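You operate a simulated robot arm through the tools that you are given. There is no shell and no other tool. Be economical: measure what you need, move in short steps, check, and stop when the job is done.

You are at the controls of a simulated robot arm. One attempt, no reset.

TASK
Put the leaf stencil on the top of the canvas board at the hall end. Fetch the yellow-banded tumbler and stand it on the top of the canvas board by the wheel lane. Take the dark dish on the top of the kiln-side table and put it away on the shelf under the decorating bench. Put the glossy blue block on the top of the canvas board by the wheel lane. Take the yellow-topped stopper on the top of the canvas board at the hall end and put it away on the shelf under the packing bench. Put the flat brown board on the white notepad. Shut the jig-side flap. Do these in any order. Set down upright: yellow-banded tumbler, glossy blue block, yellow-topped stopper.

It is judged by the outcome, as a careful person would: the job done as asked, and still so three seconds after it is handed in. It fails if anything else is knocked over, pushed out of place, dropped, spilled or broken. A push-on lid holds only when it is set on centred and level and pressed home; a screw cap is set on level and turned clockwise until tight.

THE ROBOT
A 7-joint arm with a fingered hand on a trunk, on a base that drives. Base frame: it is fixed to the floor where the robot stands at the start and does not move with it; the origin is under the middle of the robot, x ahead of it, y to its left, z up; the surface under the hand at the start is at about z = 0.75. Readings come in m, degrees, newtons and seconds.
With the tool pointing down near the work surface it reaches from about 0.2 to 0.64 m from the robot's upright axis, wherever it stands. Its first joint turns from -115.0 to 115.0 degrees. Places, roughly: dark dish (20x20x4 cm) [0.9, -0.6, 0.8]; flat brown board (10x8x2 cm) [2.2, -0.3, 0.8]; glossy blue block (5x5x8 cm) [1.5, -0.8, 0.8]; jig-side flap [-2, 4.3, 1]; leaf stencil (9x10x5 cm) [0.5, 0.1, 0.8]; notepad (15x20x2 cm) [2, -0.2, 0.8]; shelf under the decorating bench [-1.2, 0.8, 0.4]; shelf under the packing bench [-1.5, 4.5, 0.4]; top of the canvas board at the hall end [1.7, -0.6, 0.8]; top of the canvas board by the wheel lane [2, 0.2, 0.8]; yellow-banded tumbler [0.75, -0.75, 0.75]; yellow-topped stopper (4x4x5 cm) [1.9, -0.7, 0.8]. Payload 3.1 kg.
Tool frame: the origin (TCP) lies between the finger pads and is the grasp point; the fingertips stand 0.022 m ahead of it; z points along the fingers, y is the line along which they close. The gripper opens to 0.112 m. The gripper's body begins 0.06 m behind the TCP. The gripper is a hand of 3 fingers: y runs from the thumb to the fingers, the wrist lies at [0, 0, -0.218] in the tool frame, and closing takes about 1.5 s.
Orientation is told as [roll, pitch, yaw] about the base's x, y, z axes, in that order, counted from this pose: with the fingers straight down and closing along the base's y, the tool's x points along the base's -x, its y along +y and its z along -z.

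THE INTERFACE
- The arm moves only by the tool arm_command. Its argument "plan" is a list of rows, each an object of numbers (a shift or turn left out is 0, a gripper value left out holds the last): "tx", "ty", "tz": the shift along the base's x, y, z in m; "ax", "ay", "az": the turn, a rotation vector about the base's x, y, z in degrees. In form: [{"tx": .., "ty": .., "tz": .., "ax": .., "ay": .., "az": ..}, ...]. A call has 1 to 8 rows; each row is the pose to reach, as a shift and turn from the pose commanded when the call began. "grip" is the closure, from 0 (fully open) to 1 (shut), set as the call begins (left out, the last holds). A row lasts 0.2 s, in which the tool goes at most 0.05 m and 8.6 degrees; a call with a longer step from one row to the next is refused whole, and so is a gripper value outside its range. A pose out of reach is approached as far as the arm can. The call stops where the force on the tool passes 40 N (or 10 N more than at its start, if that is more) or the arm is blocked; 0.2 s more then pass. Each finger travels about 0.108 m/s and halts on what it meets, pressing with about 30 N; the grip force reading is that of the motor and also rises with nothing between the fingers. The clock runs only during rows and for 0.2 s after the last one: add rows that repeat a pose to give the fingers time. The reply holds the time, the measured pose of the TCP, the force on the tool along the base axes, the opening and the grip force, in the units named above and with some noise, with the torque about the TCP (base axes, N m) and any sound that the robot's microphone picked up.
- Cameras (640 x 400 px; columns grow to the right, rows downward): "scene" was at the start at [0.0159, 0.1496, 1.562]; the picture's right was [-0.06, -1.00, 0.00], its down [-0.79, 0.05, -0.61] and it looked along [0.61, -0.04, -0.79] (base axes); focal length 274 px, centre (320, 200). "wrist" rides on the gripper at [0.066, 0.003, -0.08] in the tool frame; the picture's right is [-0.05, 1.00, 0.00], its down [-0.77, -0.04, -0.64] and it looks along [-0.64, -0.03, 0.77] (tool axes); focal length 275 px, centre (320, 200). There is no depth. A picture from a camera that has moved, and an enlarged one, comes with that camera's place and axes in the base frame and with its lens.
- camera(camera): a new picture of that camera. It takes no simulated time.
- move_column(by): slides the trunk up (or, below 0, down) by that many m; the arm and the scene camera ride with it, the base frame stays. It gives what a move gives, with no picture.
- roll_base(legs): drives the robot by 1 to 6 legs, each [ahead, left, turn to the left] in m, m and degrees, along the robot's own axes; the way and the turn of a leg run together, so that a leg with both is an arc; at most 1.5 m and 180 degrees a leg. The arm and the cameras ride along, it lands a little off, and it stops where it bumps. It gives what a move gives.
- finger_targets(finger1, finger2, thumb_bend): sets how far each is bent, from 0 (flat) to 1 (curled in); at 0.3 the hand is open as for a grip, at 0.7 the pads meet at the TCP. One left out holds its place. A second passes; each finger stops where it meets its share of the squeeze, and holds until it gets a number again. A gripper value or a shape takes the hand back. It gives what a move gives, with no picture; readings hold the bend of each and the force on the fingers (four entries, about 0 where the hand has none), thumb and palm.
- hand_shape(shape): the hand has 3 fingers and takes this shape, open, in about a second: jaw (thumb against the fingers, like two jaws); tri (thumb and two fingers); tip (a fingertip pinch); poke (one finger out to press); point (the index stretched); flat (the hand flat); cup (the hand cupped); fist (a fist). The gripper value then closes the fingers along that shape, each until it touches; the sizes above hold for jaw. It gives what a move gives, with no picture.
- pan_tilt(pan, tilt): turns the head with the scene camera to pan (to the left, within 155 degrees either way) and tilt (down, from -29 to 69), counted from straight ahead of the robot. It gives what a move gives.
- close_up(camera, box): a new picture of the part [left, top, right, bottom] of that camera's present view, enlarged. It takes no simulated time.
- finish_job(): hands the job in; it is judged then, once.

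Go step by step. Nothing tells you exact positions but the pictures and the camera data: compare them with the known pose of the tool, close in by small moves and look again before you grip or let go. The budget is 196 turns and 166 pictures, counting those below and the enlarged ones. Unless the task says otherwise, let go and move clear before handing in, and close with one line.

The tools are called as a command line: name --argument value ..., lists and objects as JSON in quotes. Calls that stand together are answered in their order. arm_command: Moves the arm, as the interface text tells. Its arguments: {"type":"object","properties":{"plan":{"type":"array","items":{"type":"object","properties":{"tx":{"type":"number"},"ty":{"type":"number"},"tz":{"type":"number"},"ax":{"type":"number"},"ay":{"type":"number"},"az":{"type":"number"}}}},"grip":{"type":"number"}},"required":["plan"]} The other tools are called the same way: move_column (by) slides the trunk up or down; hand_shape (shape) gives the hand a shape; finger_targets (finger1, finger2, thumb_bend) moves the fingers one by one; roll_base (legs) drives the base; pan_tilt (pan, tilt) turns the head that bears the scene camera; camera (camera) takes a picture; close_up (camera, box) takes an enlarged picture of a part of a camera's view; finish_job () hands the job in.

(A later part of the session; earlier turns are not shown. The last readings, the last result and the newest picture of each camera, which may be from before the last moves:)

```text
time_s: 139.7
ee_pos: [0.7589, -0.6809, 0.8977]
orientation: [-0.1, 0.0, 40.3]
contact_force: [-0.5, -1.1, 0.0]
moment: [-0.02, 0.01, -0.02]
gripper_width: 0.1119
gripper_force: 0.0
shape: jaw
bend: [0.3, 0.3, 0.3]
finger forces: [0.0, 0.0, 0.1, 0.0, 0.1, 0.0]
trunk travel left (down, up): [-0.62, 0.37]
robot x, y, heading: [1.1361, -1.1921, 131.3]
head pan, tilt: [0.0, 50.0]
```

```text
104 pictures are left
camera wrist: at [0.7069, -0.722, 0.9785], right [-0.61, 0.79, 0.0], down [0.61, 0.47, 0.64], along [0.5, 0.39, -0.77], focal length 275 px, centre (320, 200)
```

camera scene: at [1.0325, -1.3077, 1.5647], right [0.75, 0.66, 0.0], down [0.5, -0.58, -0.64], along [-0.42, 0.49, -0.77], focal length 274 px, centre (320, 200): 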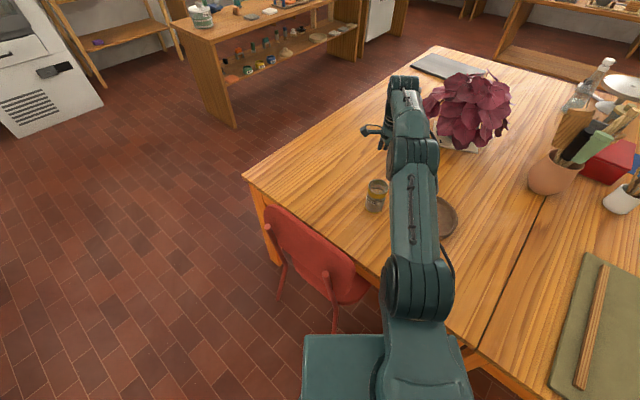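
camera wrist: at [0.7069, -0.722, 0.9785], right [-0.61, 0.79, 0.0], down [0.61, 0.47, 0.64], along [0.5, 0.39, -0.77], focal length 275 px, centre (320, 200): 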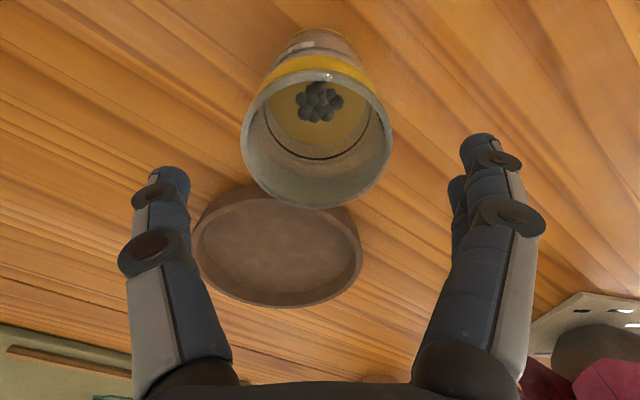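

It's well centred. I'll go down to TCP z≈0.815, close and lift.

arm_command --plan '[{"tz": -0.03, "ty": -0.002}, {"tz": -0.06, "ty": -0.002}, {"tz": -0.083, "ty": -0.002}]'

camera --camera "wrist"

```text
time_s: 140.5
ee_pos: [0.759, -0.6845, 0.8199]
orientation: [0.5, -0.2, 40.2]
contact_force: [-0.4, 6.0, 24.9]
moment: [-0.12, 0.04, 0.0]
gripper_width: 0.1116
gripper_force: 0.1
shape: jaw
bend: [0.3, 0.3, 0.3]
finger forces: [4.2, 11.7, 0.0, 0.0, 9.4, 0.1]
trunk travel left (down, up): [-0.62, 0.37]
robot x, y, heading: [1.1311, -1.1888, 130.9]
head pan, tilt: [0.0, 50.0]
```

```text
103 pictures are left
camera wrist: at [0.7092, -0.7262, 0.9015], right [-0.61, 0.79, 0.01], down [0.62, 0.46, 0.64], along [0.5, 0.39, -0.77], focal length 275 px, centre (320, 200)
```

wrist: 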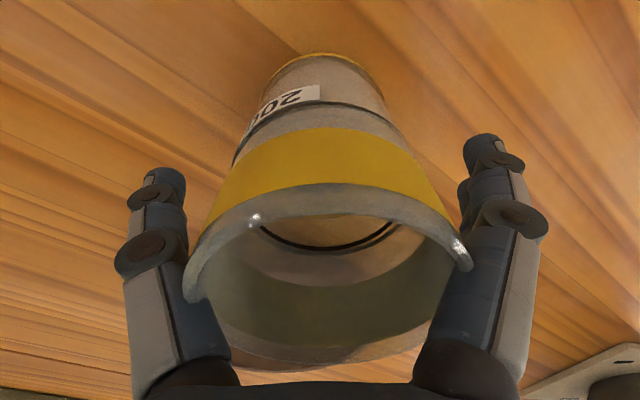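

The finger roots are touching the rim, so I'll raise 1.5 cm and grip a bit higher.

arm_command --plan '[{"tz": 0.01}, {"tz": 0.017}]'

camera --camera "wrist"

```text
time_s: 141.1
ee_pos: [0.7583, -0.6851, 0.8328]
orientation: [-0.1, 0.1, 40.4]
contact_force: [-0.3, -0.5, -0.4]
moment: [-0.01, -0.02, 0.01]
gripper_width: 0.1122
gripper_force: 0.0
shape: jaw
bend: [0.3, 0.3, 0.3]
finger forces: [0.0, 0.0, 0.1, 0.0, 0.1, 0.1]
trunk travel left (down, up): [-0.62, 0.37]
robot x, y, heading: [1.1325, -1.191, 131.0]
head pan, tilt: [0.0, 50.0]
```

```text
102 pictures are left
camera wrist: at [0.7085, -0.7261, 0.914], right [-0.61, 0.79, 0.0], down [0.61, 0.47, 0.64], along [0.5, 0.39, -0.77], focal length 275 px, centre (320, 200)
```

wrist: 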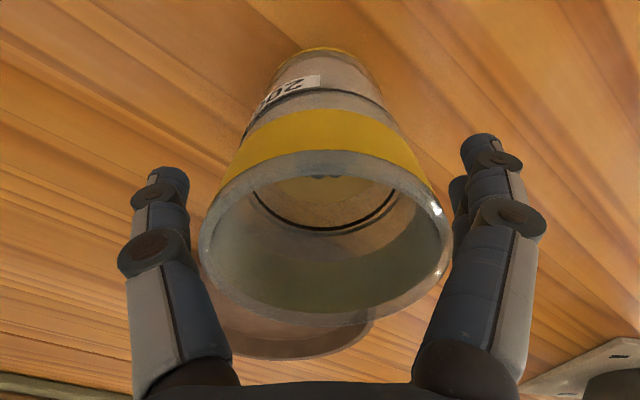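

arm_command --plan '[{}, {}, {}, {}, {}]' --grip 1

arm_command --plan '[{"tz": 0.01}, {"tz": 0.025}, {"tz": 0.045}]'

camera --camera "wrist"

camera --camera "scene"

```text
time_s: 142.3
ee_pos: [0.7594, -0.6844, 0.8326]
orientation: [-0.1, -0.1, 40.3]
contact_force: [0.3, 1.3, -0.9]
moment: [0.01, -0.04, 0.01]
gripper_width: 0.0546
gripper_force: 30.0
shape: jaw
bend: [0.73, 0.72, 0.7]
finger forces: [14.4, 13.2, 0.0, 0.1, 25.7, 0.0]
trunk travel left (down, up): [-0.62, 0.37]
robot x, y, heading: [1.1351, -1.1905, 131.0]
head pan, tilt: [0.0, 50.0]
```

```text
time_s: 143.1
ee_pos: [0.7612, -0.6827, 0.8758]
orientation: [0.0, -0.1, 40.3]
contact_force: [-0.4, -0.8, -3.7]
moment: [0.02, -0.01, -0.03]
gripper_width: 0.0548
gripper_force: 29.8
shape: jaw
bend: [0.73, 0.72, 0.7]
finger forces: [14.8, 13.3, 0.0, 0.0, 25.7, 0.0]
trunk travel left (down, up): [-0.62, 0.37]
robot x, y, heading: [1.1338, -1.1926, 131.0]
head pan, tilt: [0.0, 50.0]
```

```text
101 pictures are left
camera wrist: at [0.7085, -0.7239, 0.9566], right [-0.61, 0.79, 0.0], down [0.61, 0.47, 0.64], along [0.5, 0.39, -0.77], focal length 275 px, centre (320, 200)
```

wrist: 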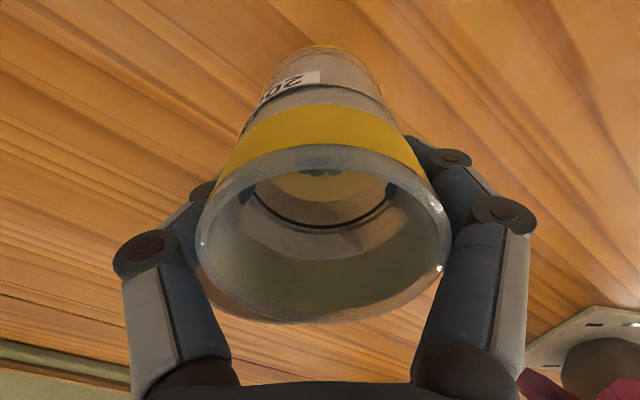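

```text
100 pictures are left
camera scene: at [1.0084, -1.2785, 1.4848], right [0.75, 0.66, 0.0], down [0.5, -0.58, -0.64], along [-0.42, 0.48, -0.77], focal length 274 px, centre (320, 200)
```

scene: 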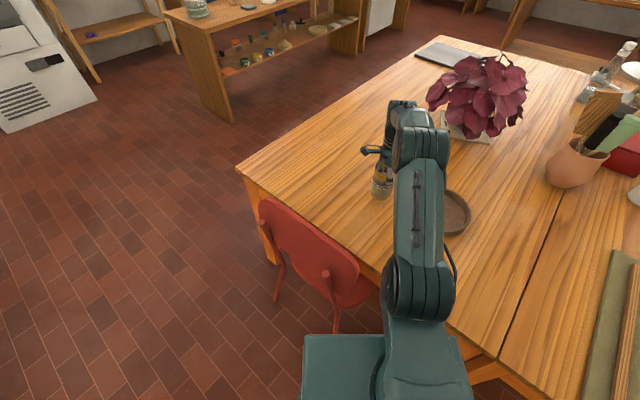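

The tumbler is lifted and upright. I'll raise it, pull it in towards the robot and drive back to the far end.

move_column --by 0.08

arm_command --plan '[{"tz": 0.04}, {"tz": 0.07, "tx": 0.015, "ty": -0.02}, {"tz": 0.09, "tx": 0.036, "ty": -0.05}, {"tz": 0.09, "tx": 0.06, "ty": -0.085}, {"tz": 0.09, "tx": 0.085, "ty": -0.12}, {"tz": 0.09, "tx": 0.11, "ty": -0.155}, {"tz": 0.09, "tx": 0.135, "ty": -0.19}, {"tz": 0.09, "tx": 0.15, "ty": -0.21}]'

roll_base --legs '[[-0.27, 0.19, 0], [0, 0, 48], [-1.5, 0, 0], [-0.25, 0, 0], [0, -1.5, 0]]'

camera --camera "wrist"

```text
time_s: 144.3
ee_pos: [0.7596, -0.6818, 0.9561]
orientation: [-0.1, 0.0, 40.3]
contact_force: [0.4, 0.4, -3.5]
moment: [0.01, -0.02, -0.01]
gripper_width: 0.0544
gripper_force: 29.6
shape: jaw
bend: [0.73, 0.72, 0.7]
finger forces: [14.7, 13.3, 0.1, 0.0, 25.9, 0.0]
trunk travel left (down, up): [-0.7, 0.29]
robot x, y, heading: [1.1386, -1.1961, 131.0]
head pan, tilt: [0.0, 50.0]
```

```text
time_s: 146.1
ee_pos: [0.9085, -0.8955, 1.0463]
orientation: [0.0, 0.1, 40.3]
contact_force: [-0.6, -0.4, -3.1]
moment: [-0.01, 0.01, 0.04]
gripper_width: 0.054
gripper_force: 29.6
shape: jaw
bend: [0.73, 0.72, 0.7]
finger forces: [15.1, 14.0, 0.0, 0.1, 25.8, 0.0]
trunk travel left (down, up): [-0.7, 0.29]
robot x, y, heading: [1.1339, -1.1899, 131.0]
head pan, tilt: [0.0, 50.0]
```

```text
time_s: 165.9
ee_pos: [2.5669, -0.0449, 1.0462]
orientation: [0.0, 0.0, 88.7]
contact_force: [0.0, 0.5, -2.8]
moment: [-0.01, 0.0, -0.01]
gripper_width: 0.054
gripper_force: 30.6
shape: jaw
bend: [0.73, 0.72, 0.7]
finger forces: [15.3, 13.9, 0.0, 0.0, 25.6, 0.0]
trunk travel left (down, up): [-0.7, 0.29]
robot x, y, heading: [2.9416, -0.0752, 179.6]
head pan, tilt: [0.0, 50.0]
```

```text
99 pictures are left
camera wrist: at [2.5635, -0.112, 1.1275], right [-1.0, 0.07, 0.0], down [0.05, 0.77, 0.64], along [0.04, 0.63, -0.77], focal length 275 px, centre (320, 200)
```

wrist: 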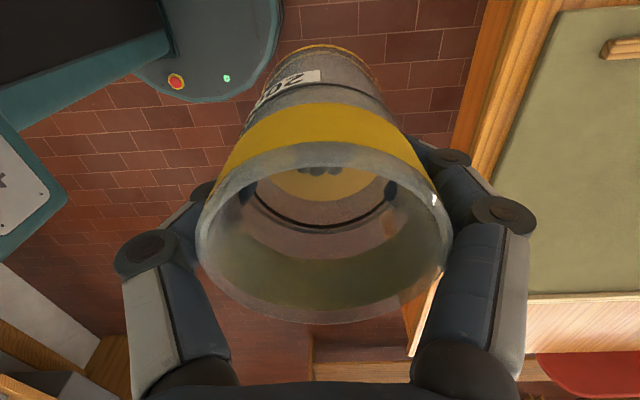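

I'll move in at the far end, a bit further along, so I can put the tumbler at about (2.13, 0.31).

roll_base --legs '[[0.35, -0.2, 0]]'

pan_tilt --pan -8 --tilt 58

camera --camera "scene"

```text
time_s: 168.4
ee_pos: [2.2149, 0.1561, 1.0455]
orientation: [0.0, 0.0, 88.7]
contact_force: [0.3, 1.1, -3.4]
moment: [0.03, 0.01, 0.06]
gripper_width: 0.0539
gripper_force: 30.3
shape: jaw
bend: [0.73, 0.72, 0.7]
finger forces: [15.3, 14.0, 0.0, 0.0, 25.6, 0.0]
trunk travel left (down, up): [-0.7, 0.29]
robot x, y, heading: [2.5883, 0.1282, 179.5]
head pan, tilt: [0.0, 50.0]
```

```text
time_s: 169.1
ee_pos: [2.2152, 0.1551, 1.0473]
orientation: [0.0, 0.0, 88.5]
contact_force: [-0.4, -0.1, -3.1]
moment: [0.01, -0.02, 0.02]
gripper_width: 0.0542
gripper_force: 29.8
shape: jaw
bend: [0.73, 0.72, 0.7]
finger forces: [15.3, 14.0, 0.0, 0.1, 25.7, 0.0]
trunk travel left (down, up): [-0.7, 0.29]
robot x, y, heading: [2.5865, 0.1253, 179.4]
head pan, tilt: [-8.0, 58.0]
```

```text
98 pictures are left
camera scene: at [2.5788, -0.0156, 1.5546], right [0.15, 0.99, 0.0], down [0.84, -0.13, -0.53], along [-0.52, 0.08, -0.85], focal length 274 px, centre (320, 200)
```

scene: 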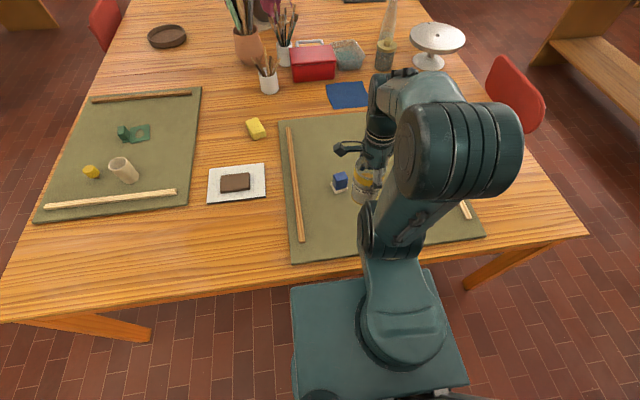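

arm_command --plan '[{"tx": -0.02, "ty": 0.04}, {"tx": -0.04, "ty": 0.08}, {"tx": -0.065, "ty": 0.12}, {"tx": -0.085, "ty": 0.155}, {"tx": -0.085, "ty": 0.155, "tz": -0.045}, {"tx": -0.085, "ty": 0.155, "tz": -0.09}, {"tx": -0.085, "ty": 0.155, "tz": -0.135}, {"tx": -0.085, "ty": 0.155, "tz": -0.18}]'

camera --camera "wrist"

camera --camera "scene"

```text
time_s: 170.9
ee_pos: [2.1255, 0.3129, 0.8674]
orientation: [-0.1, 0.0, 88.6]
contact_force: [0.7, -0.8, -3.3]
moment: [0.01, -0.01, 0.02]
gripper_width: 0.0537
gripper_force: 30.3
shape: jaw
bend: [0.73, 0.73, 0.7]
finger forces: [15.5, 14.4, 0.2, 0.1, 25.5, 0.0]
trunk travel left (down, up): [-0.7, 0.29]
robot x, y, heading: [2.5881, 0.127, 179.5]
head pan, tilt: [-8.0, 58.0]
```

```text
97 pictures are left
camera wrist: at [2.1227, 0.2455, 0.948], right [-1.0, 0.07, 0.0], down [0.05, 0.77, 0.64], along [0.05, 0.63, -0.77], focal length 275 px, centre (320, 200)
```

wrist: 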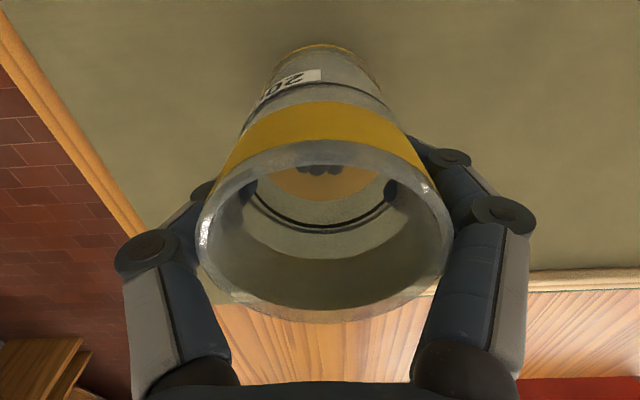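

```text
96 pictures are left
camera scene: at [2.5773, -0.0149, 1.5547], right [0.15, 0.99, 0.0], down [0.84, -0.13, -0.53], along [-0.52, 0.08, -0.85], focal length 274 px, centre (320, 200)
```

scene: 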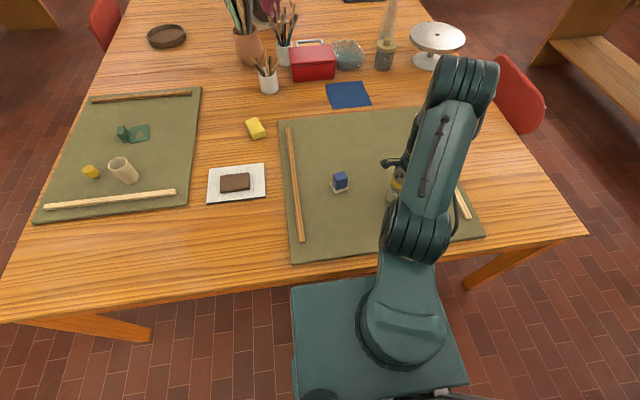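

arm_command --plan '[{"tz": -0.01}, {"tz": -0.017}, {"tz": -0.02}]'

arm_command --plan '[{"tz": -0.002}, {"tz": -0.004}]'

```text
time_s: 171.7
ee_pos: [2.1285, 0.3098, 0.8477]
orientation: [-0.1, 0.0, 88.7]
contact_force: [-0.2, 0.4, 0.5]
moment: [-0.01, 0.03, 0.02]
gripper_width: 0.0538
gripper_force: 30.3
shape: jaw
bend: [0.73, 0.73, 0.7]
finger forces: [15.7, 14.8, 0.1, 0.1, 25.8, 0.0]
trunk travel left (down, up): [-0.7, 0.29]
robot x, y, heading: [2.5873, 0.1248, 179.4]
head pan, tilt: [-8.0, 58.0]
```

```text
time_s: 172.3
ee_pos: [2.1296, 0.31, 0.8453]
orientation: [0.4, -0.2, 88.7]
contact_force: [-2.0, -2.2, 30.5]
moment: [-0.12, 0.2, -0.03]
gripper_width: 0.0532
gripper_force: 30.0
shape: jaw
bend: [0.73, 0.73, 0.71]
finger forces: [18.7, 16.7, 0.0, 0.0, 28.3, 0.1]
trunk travel left (down, up): [-0.7, 0.29]
robot x, y, heading: [2.5858, 0.1286, 179.4]
head pan, tilt: [-8.0, 58.0]
```

It's standing on the board. I'll ease off, release and rise.

arm_command --plan '[{"tz": 0.003}, {"tz": 0.003}]'

arm_command --plan '[{}, {}, {}, {}, {}]' --grip 0

arm_command --plan '[{"tz": 0.03}, {"tz": 0.07}, {"tz": 0.11}, {"tz": 0.15}, {"tz": 0.19}, {"tz": 0.22, "ty": -0.02}, {"tz": 0.22, "ty": -0.06}, {"tz": 0.22, "ty": -0.1}]'

camera --camera "wrist"

close_up --camera "scene" --box '[200, 100, 520, 300]'

```text
time_s: 172.9
ee_pos: [2.131, 0.3096, 0.8468]
orientation: [0.1, 0.0, 88.7]
contact_force: [-6.1, -1.2, 19.9]
moment: [-0.02, 0.33, -0.02]
gripper_width: 0.0535
gripper_force: 29.8
shape: jaw
bend: [0.73, 0.73, 0.71]
finger forces: [19.1, 17.4, 0.1, 0.0, 25.6, 0.1]
trunk travel left (down, up): [-0.7, 0.29]
robot x, y, heading: [2.5869, 0.1282, 179.3]
head pan, tilt: [-8.0, 58.0]
```

```text
time_s: 174.1
ee_pos: [2.1301, 0.3102, 0.8449]
orientation: [0.1, 0.0, 88.6]
contact_force: [-1.3, 0.3, -0.9]
moment: [0.0, -0.02, -0.02]
gripper_width: 0.1119
gripper_force: 0.0
shape: jaw
bend: [0.3, 0.3, 0.3]
finger forces: [0.0, 0.1, 0.0, 0.1, 0.0, 0.1]
trunk travel left (down, up): [-0.7, 0.29]
robot x, y, heading: [2.5913, 0.1272, 179.4]
head pan, tilt: [-8.0, 58.0]
```

```text
time_s: 175.9
ee_pos: [2.1294, 0.2108, 1.067]
orientation: [0.1, -0.1, 88.5]
contact_force: [-0.3, 0.0, 0.3]
moment: [0.02, 0.01, 0.02]
gripper_width: 0.112
gripper_force: 0.1
shape: jaw
bend: [0.3, 0.3, 0.3]
finger forces: [0.0, 0.0, 0.0, 0.0, 0.1, 0.0]
trunk travel left (down, up): [-0.7, 0.29]
robot x, y, heading: [2.5863, 0.1321, 179.5]
head pan, tilt: [-8.0, 58.0]
```

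```text
95 pictures are left
camera wrist: at [2.1258, 0.1443, 1.1487], right [-1.0, 0.07, 0.0], down [0.05, 0.77, 0.64], along [0.05, 0.64, -0.77], focal length 275 px, centre (320, 200)
```

wrist: 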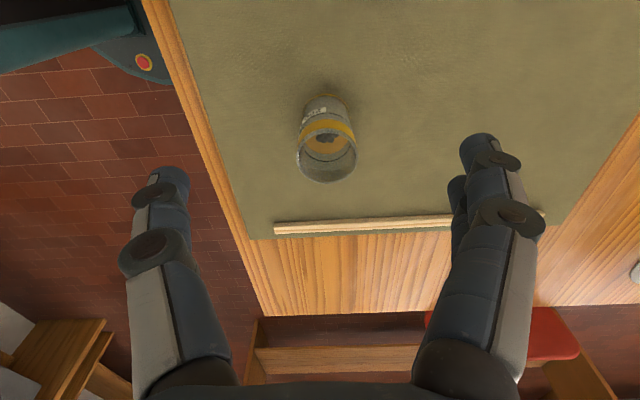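

```text
2.00 times, centred on (360, 200) of scene
camera zoom: at [2.5795, -0.0168, 1.5545], right [0.15, 0.99, 0.0], down [0.84, -0.13, -0.53], along [-0.52, 0.08, -0.85], focal length 548 px, centre (240, 200)
```

zoom: 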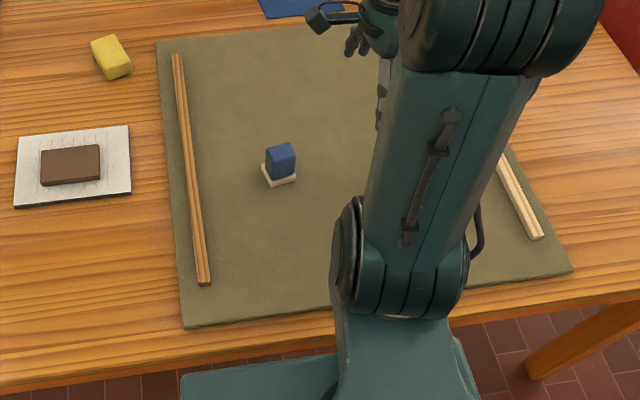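

The tumbler stands upright on the board. Next is the yellow stopper on the hall-end board, so I'll drive round to the right side.

roll_base --legs '[[-0.32, 0, 0], [0, 1.5, 0], [0, 0.25, 0], [1.1, 0, 0], [0, 0, -90], [0.4, 0, 0]]'

pan_tilt --pan 0 --tilt 58

camera --camera "scene"

camera --camera "wrist"

```text
time_s: 197.6
ee_pos: [1.895, -0.6997, 1.0668]
orientation: [0.0, 0.0, -4.3]
contact_force: [0.2, 0.3, 0.0]
moment: [-0.03, 0.01, -0.02]
gripper_width: 0.1119
gripper_force: 0.0
shape: jaw
bend: [0.3, 0.3, 0.3]
finger forces: [0.1, 0.1, 0.1, 0.1, 0.0, 0.0]
trunk travel left (down, up): [-0.7, 0.29]
robot x, y, heading: [1.7851, -1.1539, 86.4]
head pan, tilt: [-8.0, 58.0]
```

```text
time_s: 198.3
ee_pos: [1.8974, -0.7007, 1.0689]
orientation: [-0.1, -0.1, -4.3]
contact_force: [0.5, 0.5, -0.3]
moment: [0.01, -0.01, -0.02]
gripper_width: 0.1119
gripper_force: 0.0
shape: jaw
bend: [0.3, 0.3, 0.3]
finger forces: [0.0, 0.1, 0.0, 0.1, 0.0, 0.1]
trunk travel left (down, up): [-0.7, 0.29]
robot x, y, heading: [1.7866, -1.1562, 86.6]
head pan, tilt: [0.0, 58.0]
```

```text
93 pictures are left
camera scene: at [1.6357, -1.1351, 1.5546], right [1.0, -0.06, 0.0], down [-0.05, -0.85, -0.53], along [0.03, 0.53, -0.85], focal length 274 px, centre (320, 200)
```

scene: 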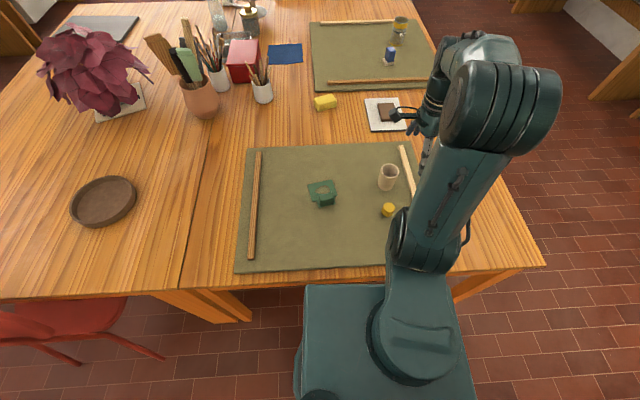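

```text
92 pictures are left
camera wrist: at [1.8313, -0.6931, 1.1484], right [0.12, 0.99, 0.0], down [0.77, -0.09, 0.64], along [0.63, -0.08, -0.77], focal length 275 px, centre (320, 200)
```

wrist: 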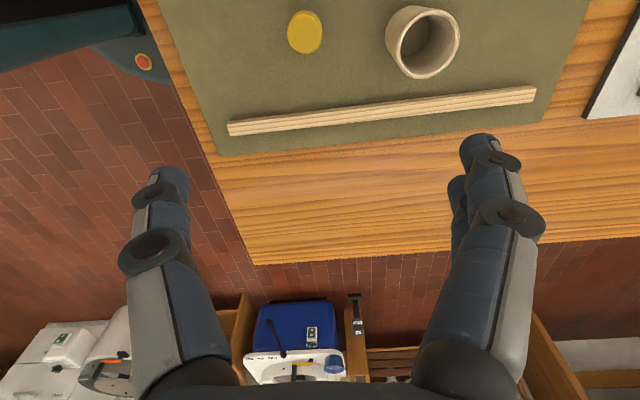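

The stopper is near (1.876, -0.716), with a cream cup just behind it at y≈-0.61. The shelf is under a bench, so I'll grip it with the tool tilted forward. I'll back off and line up first.

roll_base --legs '[[-0.22, -0.09, 3.4]]'

arm_command --plan '[{"az": 8.5}, {"az": 17}, {"az": 25.5}, {"az": 34}, {"az": 42.5}, {"az": 51}, {"az": 59.5}, {"az": 68}]'

arm_command --plan '[{"az": 8}, {"az": 16}, {"az": 23, "tx": -0.03}, {"az": 23, "tx": -0.06}, {"az": 23, "tx": -0.09}]'

```text
time_s: 200.0
ee_pos: [1.957, -0.9161, 1.0668]
orientation: [0.1, 0.0, -1.3]
contact_force: [-0.4, -0.1, 0.2]
moment: [0.03, 0.0, -0.02]
gripper_width: 0.112
gripper_force: 0.1
shape: jaw
bend: [0.3, 0.3, 0.3]
finger forces: [0.0, 0.1, 0.0, 0.1, 0.0, 0.0]
trunk travel left (down, up): [-0.7, 0.29]
robot x, y, heading: [1.8684, -1.3748, 89.5]
head pan, tilt: [0.0, 58.0]
```

```text
time_s: 201.8
ee_pos: [1.9557, -0.916, 1.0671]
orientation: [0.1, 0.1, 66.8]
contact_force: [-0.1, 0.9, 0.7]
moment: [-0.04, -0.01, 0.01]
gripper_width: 0.1119
gripper_force: 0.1
shape: jaw
bend: [0.3, 0.3, 0.3]
finger forces: [0.1, 0.0, 0.1, 0.1, 0.1, 0.0]
trunk travel left (down, up): [-0.7, 0.29]
robot x, y, heading: [1.8686, -1.3762, 89.3]
head pan, tilt: [0.0, 58.0]
```

```text
time_s: 203.0
ee_pos: [1.8635, -0.915, 1.0662]
orientation: [-0.1, 0.0, 89.7]
contact_force: [0.3, -0.3, 0.2]
moment: [-0.01, -0.02, 0.0]
gripper_width: 0.112
gripper_force: 0.1
shape: jaw
bend: [0.3, 0.3, 0.3]
finger forces: [0.0, 0.0, 0.0, 0.1, 0.0, 0.0]
trunk travel left (down, up): [-0.7, 0.29]
robot x, y, heading: [1.8735, -1.3726, 89.5]
head pan, tilt: [0.0, 58.0]
```

Now I'll tilt the tool forward by 60° while moving ahead and down a little.

arm_command --plan '[{"ax": 8, "ty": 0.01, "tz": -0.01}, {"ax": 16, "ty": 0.02, "tz": -0.02}, {"ax": 24, "ty": 0.04, "tz": -0.03}, {"ax": 32, "ty": 0.05, "tz": -0.04}, {"ax": 40, "ty": 0.06, "tz": -0.05}, {"ax": 48, "ty": 0.07, "tz": -0.06}, {"ax": 55, "ty": 0.08, "tz": -0.07}, {"ax": 60, "ty": 0.09, "tz": -0.08, "tx": 0.008}]'

camera --camera "wrist"

camera --camera "scene"

```text
time_s: 204.8
ee_pos: [1.8739, -0.8268, 0.9873]
orientation: [0.5, -60.0, 89.5]
contact_force: [-0.6, 0.0, -0.5]
moment: [0.01, 0.0, 0.01]
gripper_width: 0.1122
gripper_force: 0.1
shape: jaw
bend: [0.3, 0.3, 0.3]
finger forces: [0.1, 0.1, 0.0, 0.0, 0.0, 0.1]
out of reach, approached as far as the arm can: row 5, 6
trunk travel left (down, up): [-0.7, 0.29]
robot x, y, heading: [1.8737, -1.3737, 89.4]
head pan, tilt: [0.0, 58.0]
```

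```text
91 pictures are left
camera wrist: at [1.8717, -0.9303, 0.971], right [-1.0, 0.03, 0.04], down [0.04, -0.17, 0.99], along [0.03, 0.99, 0.16], focal length 275 px, centre (320, 200)
```

wrist: 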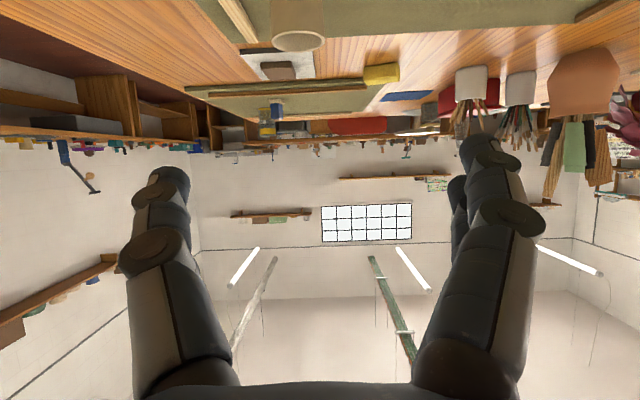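

```text
90 pictures are left
camera scene: at [1.7186, -1.3623, 1.5546], right [1.0, -0.01, 0.0], down [-0.01, -0.85, -0.53], along [0.01, 0.53, -0.85], focal length 274 px, centre (320, 200)
```

scene: 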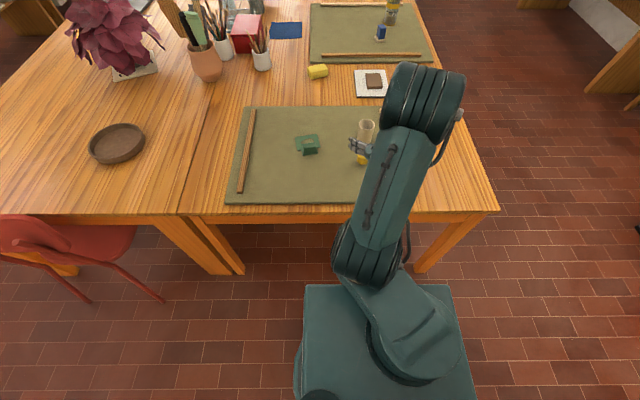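

The wrist camera hangs underneath at this tilt, so I'll ease back to 45° for table clearance and look again.

arm_command --plan '[{"ax": -8, "tz": 0.0}, {"ax": -15, "tz": 0.0, "ty": -0.02}, {"ax": -15, "ty": -0.03}]'

camera --camera "wrist"

close_up --camera "scene" --box '[320, 110, 420, 180]'

```text
time_s: 205.6
ee_pos: [1.8733, -0.8572, 0.9872]
orientation: [0.3, -45.0, 89.5]
contact_force: [0.1, -0.3, -0.9]
moment: [0.01, -0.01, -0.02]
gripper_width: 0.112
gripper_force: 0.1
shape: jaw
bend: [0.3, 0.3, 0.3]
finger forces: [0.0, 0.0, 0.1, 0.0, 0.1, 0.1]
trunk travel left (down, up): [-0.7, 0.29]
robot x, y, heading: [1.8682, -1.3741, 89.3]
head pan, tilt: [0.0, 58.0]
```

```text
89 pictures are left
camera wrist: at [1.8711, -0.9614, 0.9989], right [-1.0, 0.04, 0.04], down [0.04, 0.1, 0.99], along [0.03, 0.99, -0.1], focal length 275 px, centre (320, 200)
```

wrist: 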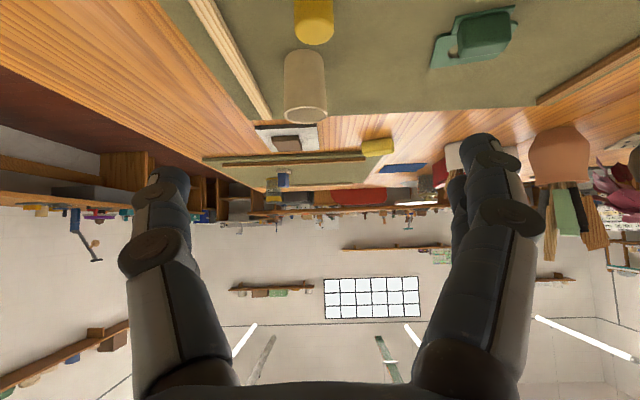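

```text
5.71 times, centred on (370, 145) of scene
camera zoom: at [1.7174, -1.3631, 1.5545], right [1.0, -0.01, 0.0], down [-0.01, -0.85, -0.53], along [0.01, 0.53, -0.85], focal length 1566 px, centre (34, 514)
```

zoom: 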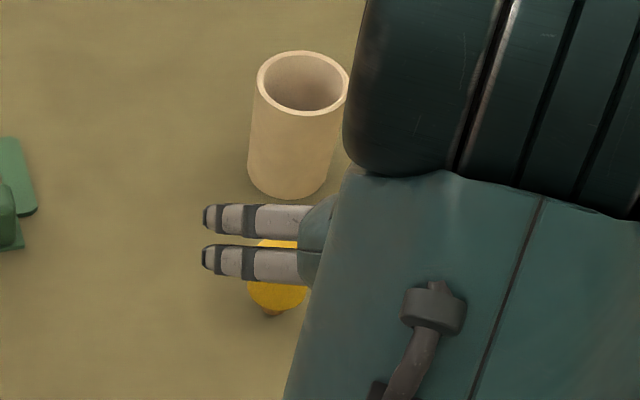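

The stopper is at about (1.877, -0.720). I'll come closer along the tool direction and check.

arm_command --plan '[{"tx": 0.003, "ty": 0.01, "tz": -0.04}, {"tx": 0.004, "ty": 0.03, "tz": -0.08}, {"tx": 0.004, "ty": 0.057, "tz": -0.11}]'

camera --camera "wrist"

pan_tilt --pan -25 --tilt 50

close_up --camera "scene" --box '[180, 100, 340, 200]'

```text
time_s: 206.4
ee_pos: [1.8759, -0.7956, 0.8742]
orientation: [0.3, -44.8, 89.5]
contact_force: [0.0, 0.5, 0.0]
moment: [-0.05, 0.0, -0.01]
gripper_width: 0.1118
gripper_force: 0.2
shape: jaw
bend: [0.3, 0.3, 0.3]
finger forces: [0.1, 0.0, 0.1, 0.0, 0.0, 0.0]
trunk travel left (down, up): [-0.7, 0.29]
robot x, y, heading: [1.8665, -1.3776, 89.1]
head pan, tilt: [0.0, 58.0]
```

```text
87 pictures are left
camera wrist: at [1.8732, -0.9008, 0.8858], right [-1.0, 0.04, 0.04], down [0.04, 0.1, 0.99], along [0.03, 0.99, -0.1], focal length 275 px, centre (320, 200)
```

wrist: 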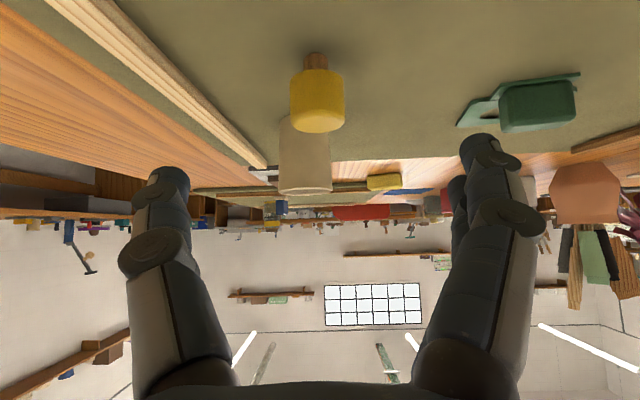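

```text
time_s: 207.3
ee_pos: [1.8751, -0.7984, 0.8764]
orientation: [0.2, -45.1, 89.5]
contact_force: [1.0, -0.2, -0.8]
moment: [0.02, -0.02, 0.0]
gripper_width: 0.1122
gripper_force: 0.1
shape: jaw
bend: [0.3, 0.3, 0.3]
finger forces: [0.1, 0.0, 0.0, 0.0, 0.1, 0.1]
trunk travel left (down, up): [-0.7, 0.29]
robot x, y, heading: [1.8703, -1.3783, 89.4]
head pan, tilt: [-25.0, 50.0]
```

```text
4.00 times, centred on (260, 150) of scene
camera zoom: at [1.7505, -1.3624, 1.5647], right [0.9, -0.43, 0.0], down [-0.33, -0.69, -0.64], along [0.28, 0.58, -0.77], focal length 1096 px, centre (560, 400)
```

zoom: 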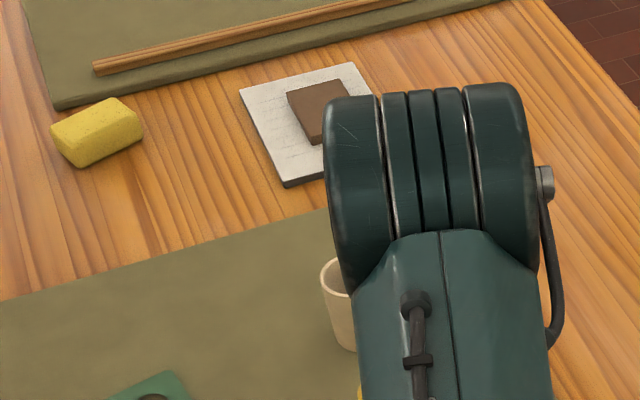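

The stopper is a yellow body (z 0.777–0.817) on a short cork stem. I'll slide in along the tool axis, grip the yellow part at z≈0.797 and check before closing.

arm_command --plan '[{"tx": 0.002, "ty": 0.025, "tz": -0.025}, {"tx": 0.003, "ty": 0.05, "tz": -0.05}, {"tx": 0.003, "ty": 0.077, "tz": -0.077}]'

camera --camera "wrist"

```text
time_s: 208.1
ee_pos: [1.8811, -0.7191, 0.796]
orientation: [0.3, -44.9, 89.5]
contact_force: [-0.2, 0.7, 0.4]
moment: [-0.02, -0.01, 0.0]
gripper_width: 0.1121
gripper_force: 0.0
shape: jaw
bend: [0.3, 0.3, 0.3]
finger forces: [0.0, 0.1, 0.0, 0.0, 0.1, 0.0]
trunk travel left (down, up): [-0.7, 0.29]
robot x, y, heading: [1.8682, -1.3776, 89.8]
head pan, tilt: [-25.0, 50.0]
```

```text
85 pictures are left
camera wrist: at [1.8787, -0.8235, 0.8074], right [-1.0, 0.04, 0.04], down [0.04, 0.1, 0.99], along [0.03, 0.99, -0.1], focal length 275 px, centre (320, 200)
```

wrist: 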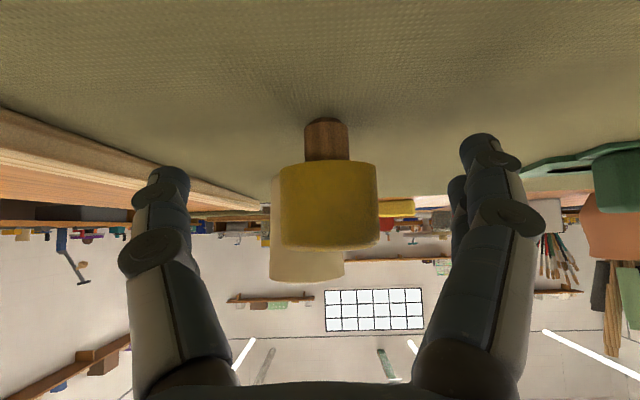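

The yellow body sits right at the grasp point. Closing now.

arm_command --plan '[{}, {}, {}, {}, {}, {}]' --grip 1

camera --camera "wrist"

```text
time_s: 209.5
ee_pos: [1.8805, -0.7191, 0.7977]
orientation: [0.2, -45.0, 89.6]
contact_force: [0.5, 0.5, -0.4]
moment: [-0.04, -0.01, 0.01]
gripper_width: 0.0239
gripper_force: 30.0
shape: jaw
bend: [0.73, 0.74, 0.7]
finger forces: [14.2, 12.6, 0.1, 0.1, 27.1, 0.0]
trunk travel left (down, up): [-0.7, 0.29]
robot x, y, heading: [1.8708, -1.3748, 89.3]
head pan, tilt: [-25.0, 50.0]
```

```text
84 pictures are left
camera wrist: at [1.8785, -0.8244, 0.8082], right [-1.0, 0.04, 0.04], down [0.04, 0.1, 0.99], along [0.03, 0.99, -0.1], focal length 275 px, centre (320, 200)
```

wrist: 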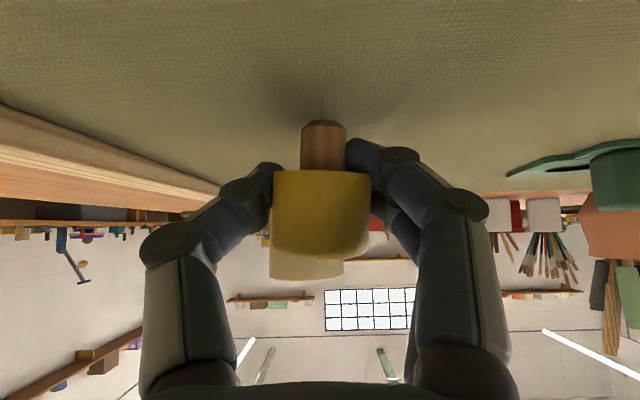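

Gripped. I'll lift up and back.

arm_command --plan '[{"tz": 0.03}, {"tz": 0.07}, {"tz": 0.11}, {"tz": 0.15, "ty": -0.02}, {"tz": 0.17, "ty": -0.06}, {"tz": 0.17, "ty": -0.1}, {"tz": 0.17, "ty": -0.14}]'

camera --camera "wrist"

pan_tilt --pan 5 --tilt 60

camera --camera "scene"

```text
time_s: 211.1
ee_pos: [1.8778, -0.8652, 0.9671]
orientation: [0.2, -45.0, 89.8]
contact_force: [0.0, -0.1, -0.3]
moment: [0.02, 0.02, -0.03]
gripper_width: 0.0237
gripper_force: 29.9
shape: jaw
bend: [0.73, 0.74, 0.7]
finger forces: [14.8, 10.9, 0.1, 0.0, 27.1, 0.1]
trunk travel left (down, up): [-0.7, 0.29]
robot x, y, heading: [1.8685, -1.3761, 89.6]
head pan, tilt: [-25.0, 50.0]
```

```text
83 pictures are left
camera wrist: at [1.8767, -0.9691, 0.978], right [-1.0, 0.03, 0.04], down [0.04, 0.09, 0.99], along [0.03, 0.99, -0.09], focal length 275 px, centre (320, 200)
```

wrist: 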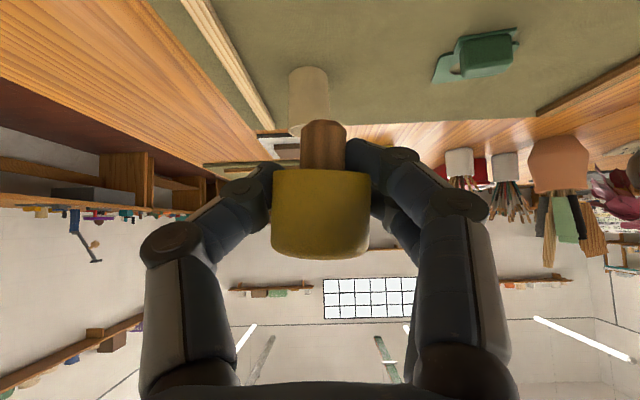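

```text
time_s: 212.1
ee_pos: [1.8825, -0.8623, 0.9668]
orientation: [0.2, -45.0, 89.6]
contact_force: [-0.6, 0.7, 0.1]
moment: [-0.01, -0.03, 0.0]
gripper_width: 0.0238
gripper_force: 29.8
shape: jaw
bend: [0.73, 0.74, 0.7]
finger forces: [14.6, 10.9, 0.1, 0.1, 27.0, 0.1]
trunk travel left (down, up): [-0.7, 0.29]
robot x, y, heading: [1.8653, -1.3751, 89.3]
head pan, tilt: [5.0, 60.0]
```

```text
82 pictures are left
camera scene: at [1.7121, -1.3657, 1.5522], right [1.0, 0.08, 0.0], down [0.07, -0.86, -0.5], along [-0.04, 0.5, -0.87], focal length 274 px, centre (320, 200)
```

scene: 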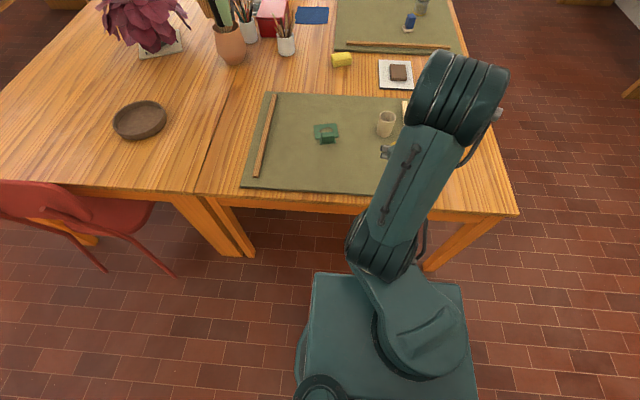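

The stopper is held and the cup is still standing. I'll drive round the near end of the table and north towards the packing bench.

roll_base --legs '[[-0.25, 0, 0.5], [0, 1.5, 0], [0, 0.62, 0], [1.5, 0, 0], [1.5, 0, 0]]'

pan_tilt --pan 20 --tilt 25

camera --camera "scene"

```text
time_s: 238.1
ee_pos: [-0.0887, 1.9287, 0.9664]
orientation: [0.4, -44.9, 86.7]
contact_force: [-1.3, 0.0, 0.7]
moment: [-0.02, 0.0, -0.04]
gripper_width: 0.0233
gripper_force: 29.6
shape: jaw
bend: [0.73, 0.74, 0.7]
finger forces: [14.2, 10.4, 0.1, 0.1, 26.8, 0.1]
trunk travel left (down, up): [-0.7, 0.29]
robot x, y, heading: [-0.1283, 1.4185, 86.5]
head pan, tilt: [5.0, 60.0]
```

```text
time_s: 239.1
ee_pos: [-0.0896, 1.9281, 0.9677]
orientation: [0.3, -45.0, 86.6]
contact_force: [0.4, 1.1, -0.4]
moment: [0.0, -0.03, 0.02]
gripper_width: 0.0233
gripper_force: 30.0
shape: jaw
bend: [0.73, 0.74, 0.7]
finger forces: [14.2, 10.5, 0.1, 0.0, 26.7, 0.0]
trunk travel left (down, up): [-0.7, 0.29]
robot x, y, heading: [-0.1292, 1.4197, 86.6]
head pan, tilt: [20.0, 25.0]
```

```text
81 pictures are left
camera scene: at [-0.3093, 1.4572, 1.6022], right [0.96, 0.28, 0.0], down [0.12, -0.41, -0.91], along [-0.26, 0.87, -0.42], focal length 274 px, centre (320, 200)
```

scene: 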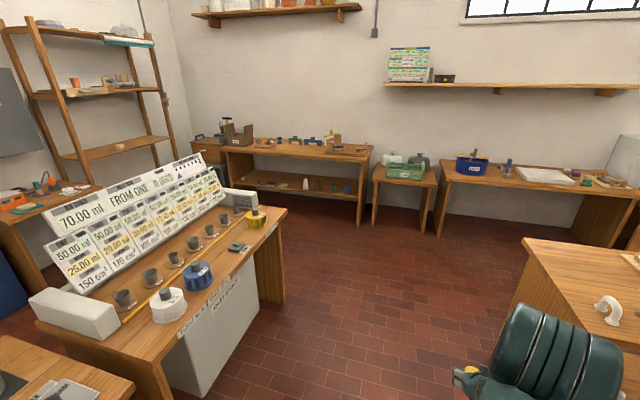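

close_up --camera "scene" --box '[190, 110, 390, 235]'

```text
3.20 times, centred on (290, 172) of scene
camera zoom: at [-0.3093, 1.4572, 1.6022], right [0.96, 0.28, 0.0], down [0.12, -0.41, -0.91], along [-0.26, 0.87, -0.42], focal length 877 px, centre (416, 288)
```

zoom: 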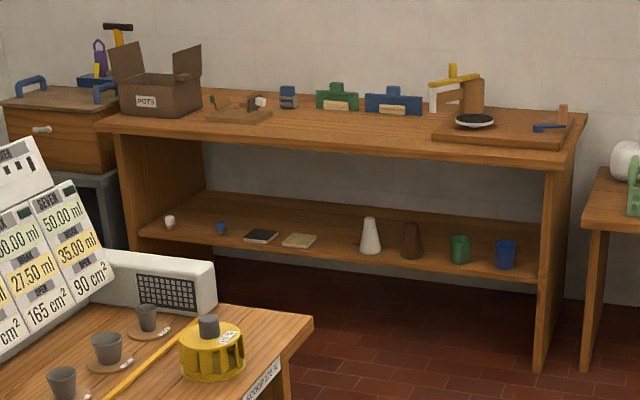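

The packing bench is ahead left, with a shelf holding small items and an open POTS box on top. I'll drive to in front of it, staying well back at first.

roll_base --legs '[[0.0, 0.0, 3.4], [1.5, 0, 0], [0.3, 0, 0], [0, 1.3, 0]]'

pan_tilt --pan 10 --tilt 40

camera --camera "scene"

camera --camera "wrist"

```text
time_s: 254.7
ee_pos: [-1.3353, 3.7852, 0.9662]
orientation: [0.4, -45.0, 88.8]
contact_force: [0.1, -0.2, -0.5]
moment: [0.0, 0.0, 0.0]
gripper_width: 0.0232
gripper_force: 30.4
shape: jaw
bend: [0.73, 0.74, 0.7]
finger forces: [14.2, 10.3, 0.0, 0.0, 26.6, 0.0]
trunk travel left (down, up): [-0.7, 0.29]
robot x, y, heading: [-1.359, 3.2765, 88.8]
head pan, tilt: [20.0, 25.0]
```

```text
time_s: 255.5
ee_pos: [-1.3372, 3.7862, 0.9662]
orientation: [0.3, -45.0, 88.7]
contact_force: [-0.4, 0.3, -0.8]
moment: [0.03, 0.0, -0.02]
gripper_width: 0.0232
gripper_force: 29.7
shape: jaw
bend: [0.73, 0.74, 0.7]
finger forces: [14.1, 10.3, 0.0, 0.0, 26.7, 0.1]
trunk travel left (down, up): [-0.7, 0.29]
robot x, y, heading: [-1.3537, 3.2728, 88.7]
head pan, tilt: [10.0, 40.0]
```

```text
79 pictures are left
camera scene: at [-1.5212, 3.3029, 1.579], right [0.99, 0.15, 0.0], down [0.1, -0.64, -0.77], along [-0.12, 0.76, -0.64], focal length 274 px, centre (320, 200)
```

scene: 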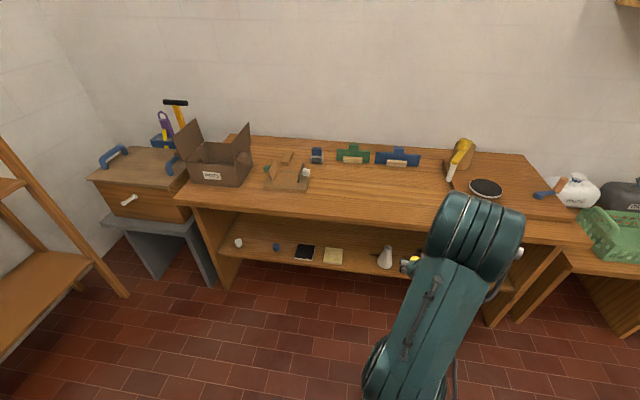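

```text
78 pictures are left
camera wrist: at [-1.3397, 3.6817, 0.9771], right [-1.0, 0.05, 0.04], down [0.04, 0.09, 0.99], along [0.05, 0.99, -0.1], focal length 275 px, centre (320, 200)
```

wrist: 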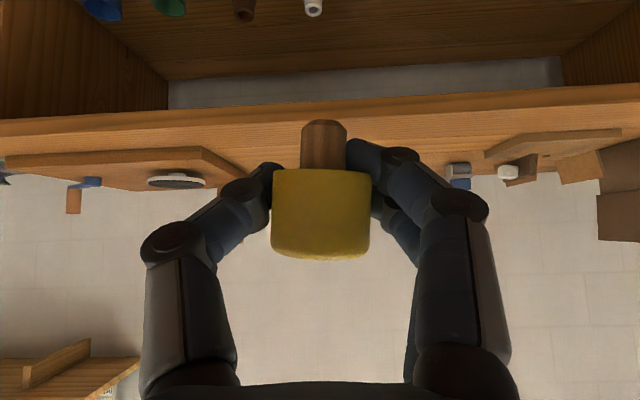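

The box's right-hand flap faces the wooden jig. The shelf has a gap between the cream tile and the white cone, near x=-1.46. I'll lower the trunk and look at the shelf from there.

move_column --by -0.5

pan_tilt --pan 5 --tilt 25

camera --camera "scene"

camera --camera "wrist"

```text
refused: -0.5 is not a number from -0.4 to 0.4
```

```text
time_s: 256.2
ee_pos: [-1.3354, 3.7856, 0.9666]
orientation: [0.3, -45.0, 88.7]
contact_force: [0.1, -0.4, -0.4]
moment: [-0.03, 0.0, 0.01]
gripper_width: 0.023
gripper_force: 29.9
shape: jaw
bend: [0.73, 0.74, 0.7]
finger forces: [14.2, 10.3, 0.0, 0.1, 26.6, 0.0]
trunk travel left (down, up): [-0.7, 0.29]
robot x, y, heading: [-1.3586, 3.2714, 88.6]
head pan, tilt: [5.0, 25.0]
```

```text
77 pictures are left
camera scene: at [-1.5143, 3.3108, 1.6022], right [1.0, 0.06, 0.0], down [0.03, -0.42, -0.91], along [-0.06, 0.9, -0.42], focal length 274 px, centre (320, 200)
```

scene: 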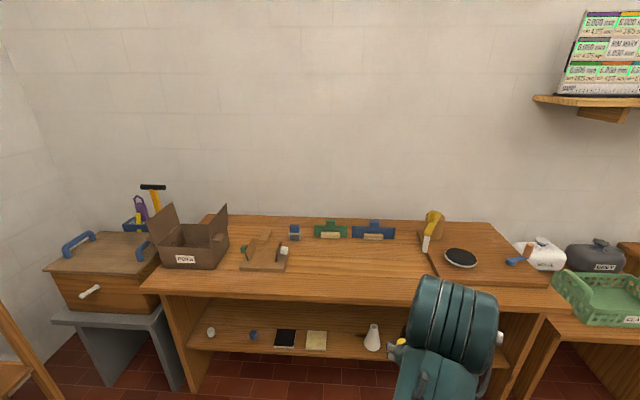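

```text
76 pictures are left
camera wrist: at [-1.3397, 3.6817, 0.9771], right [-1.0, 0.05, 0.04], down [0.04, 0.09, 0.99], along [0.05, 0.99, -0.1], focal length 275 px, centre (320, 200)
```

wrist: 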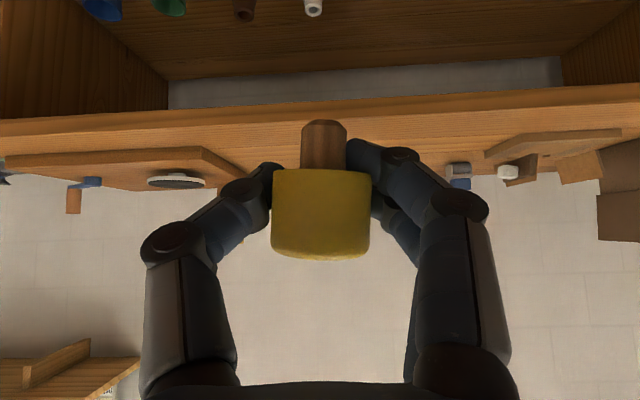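

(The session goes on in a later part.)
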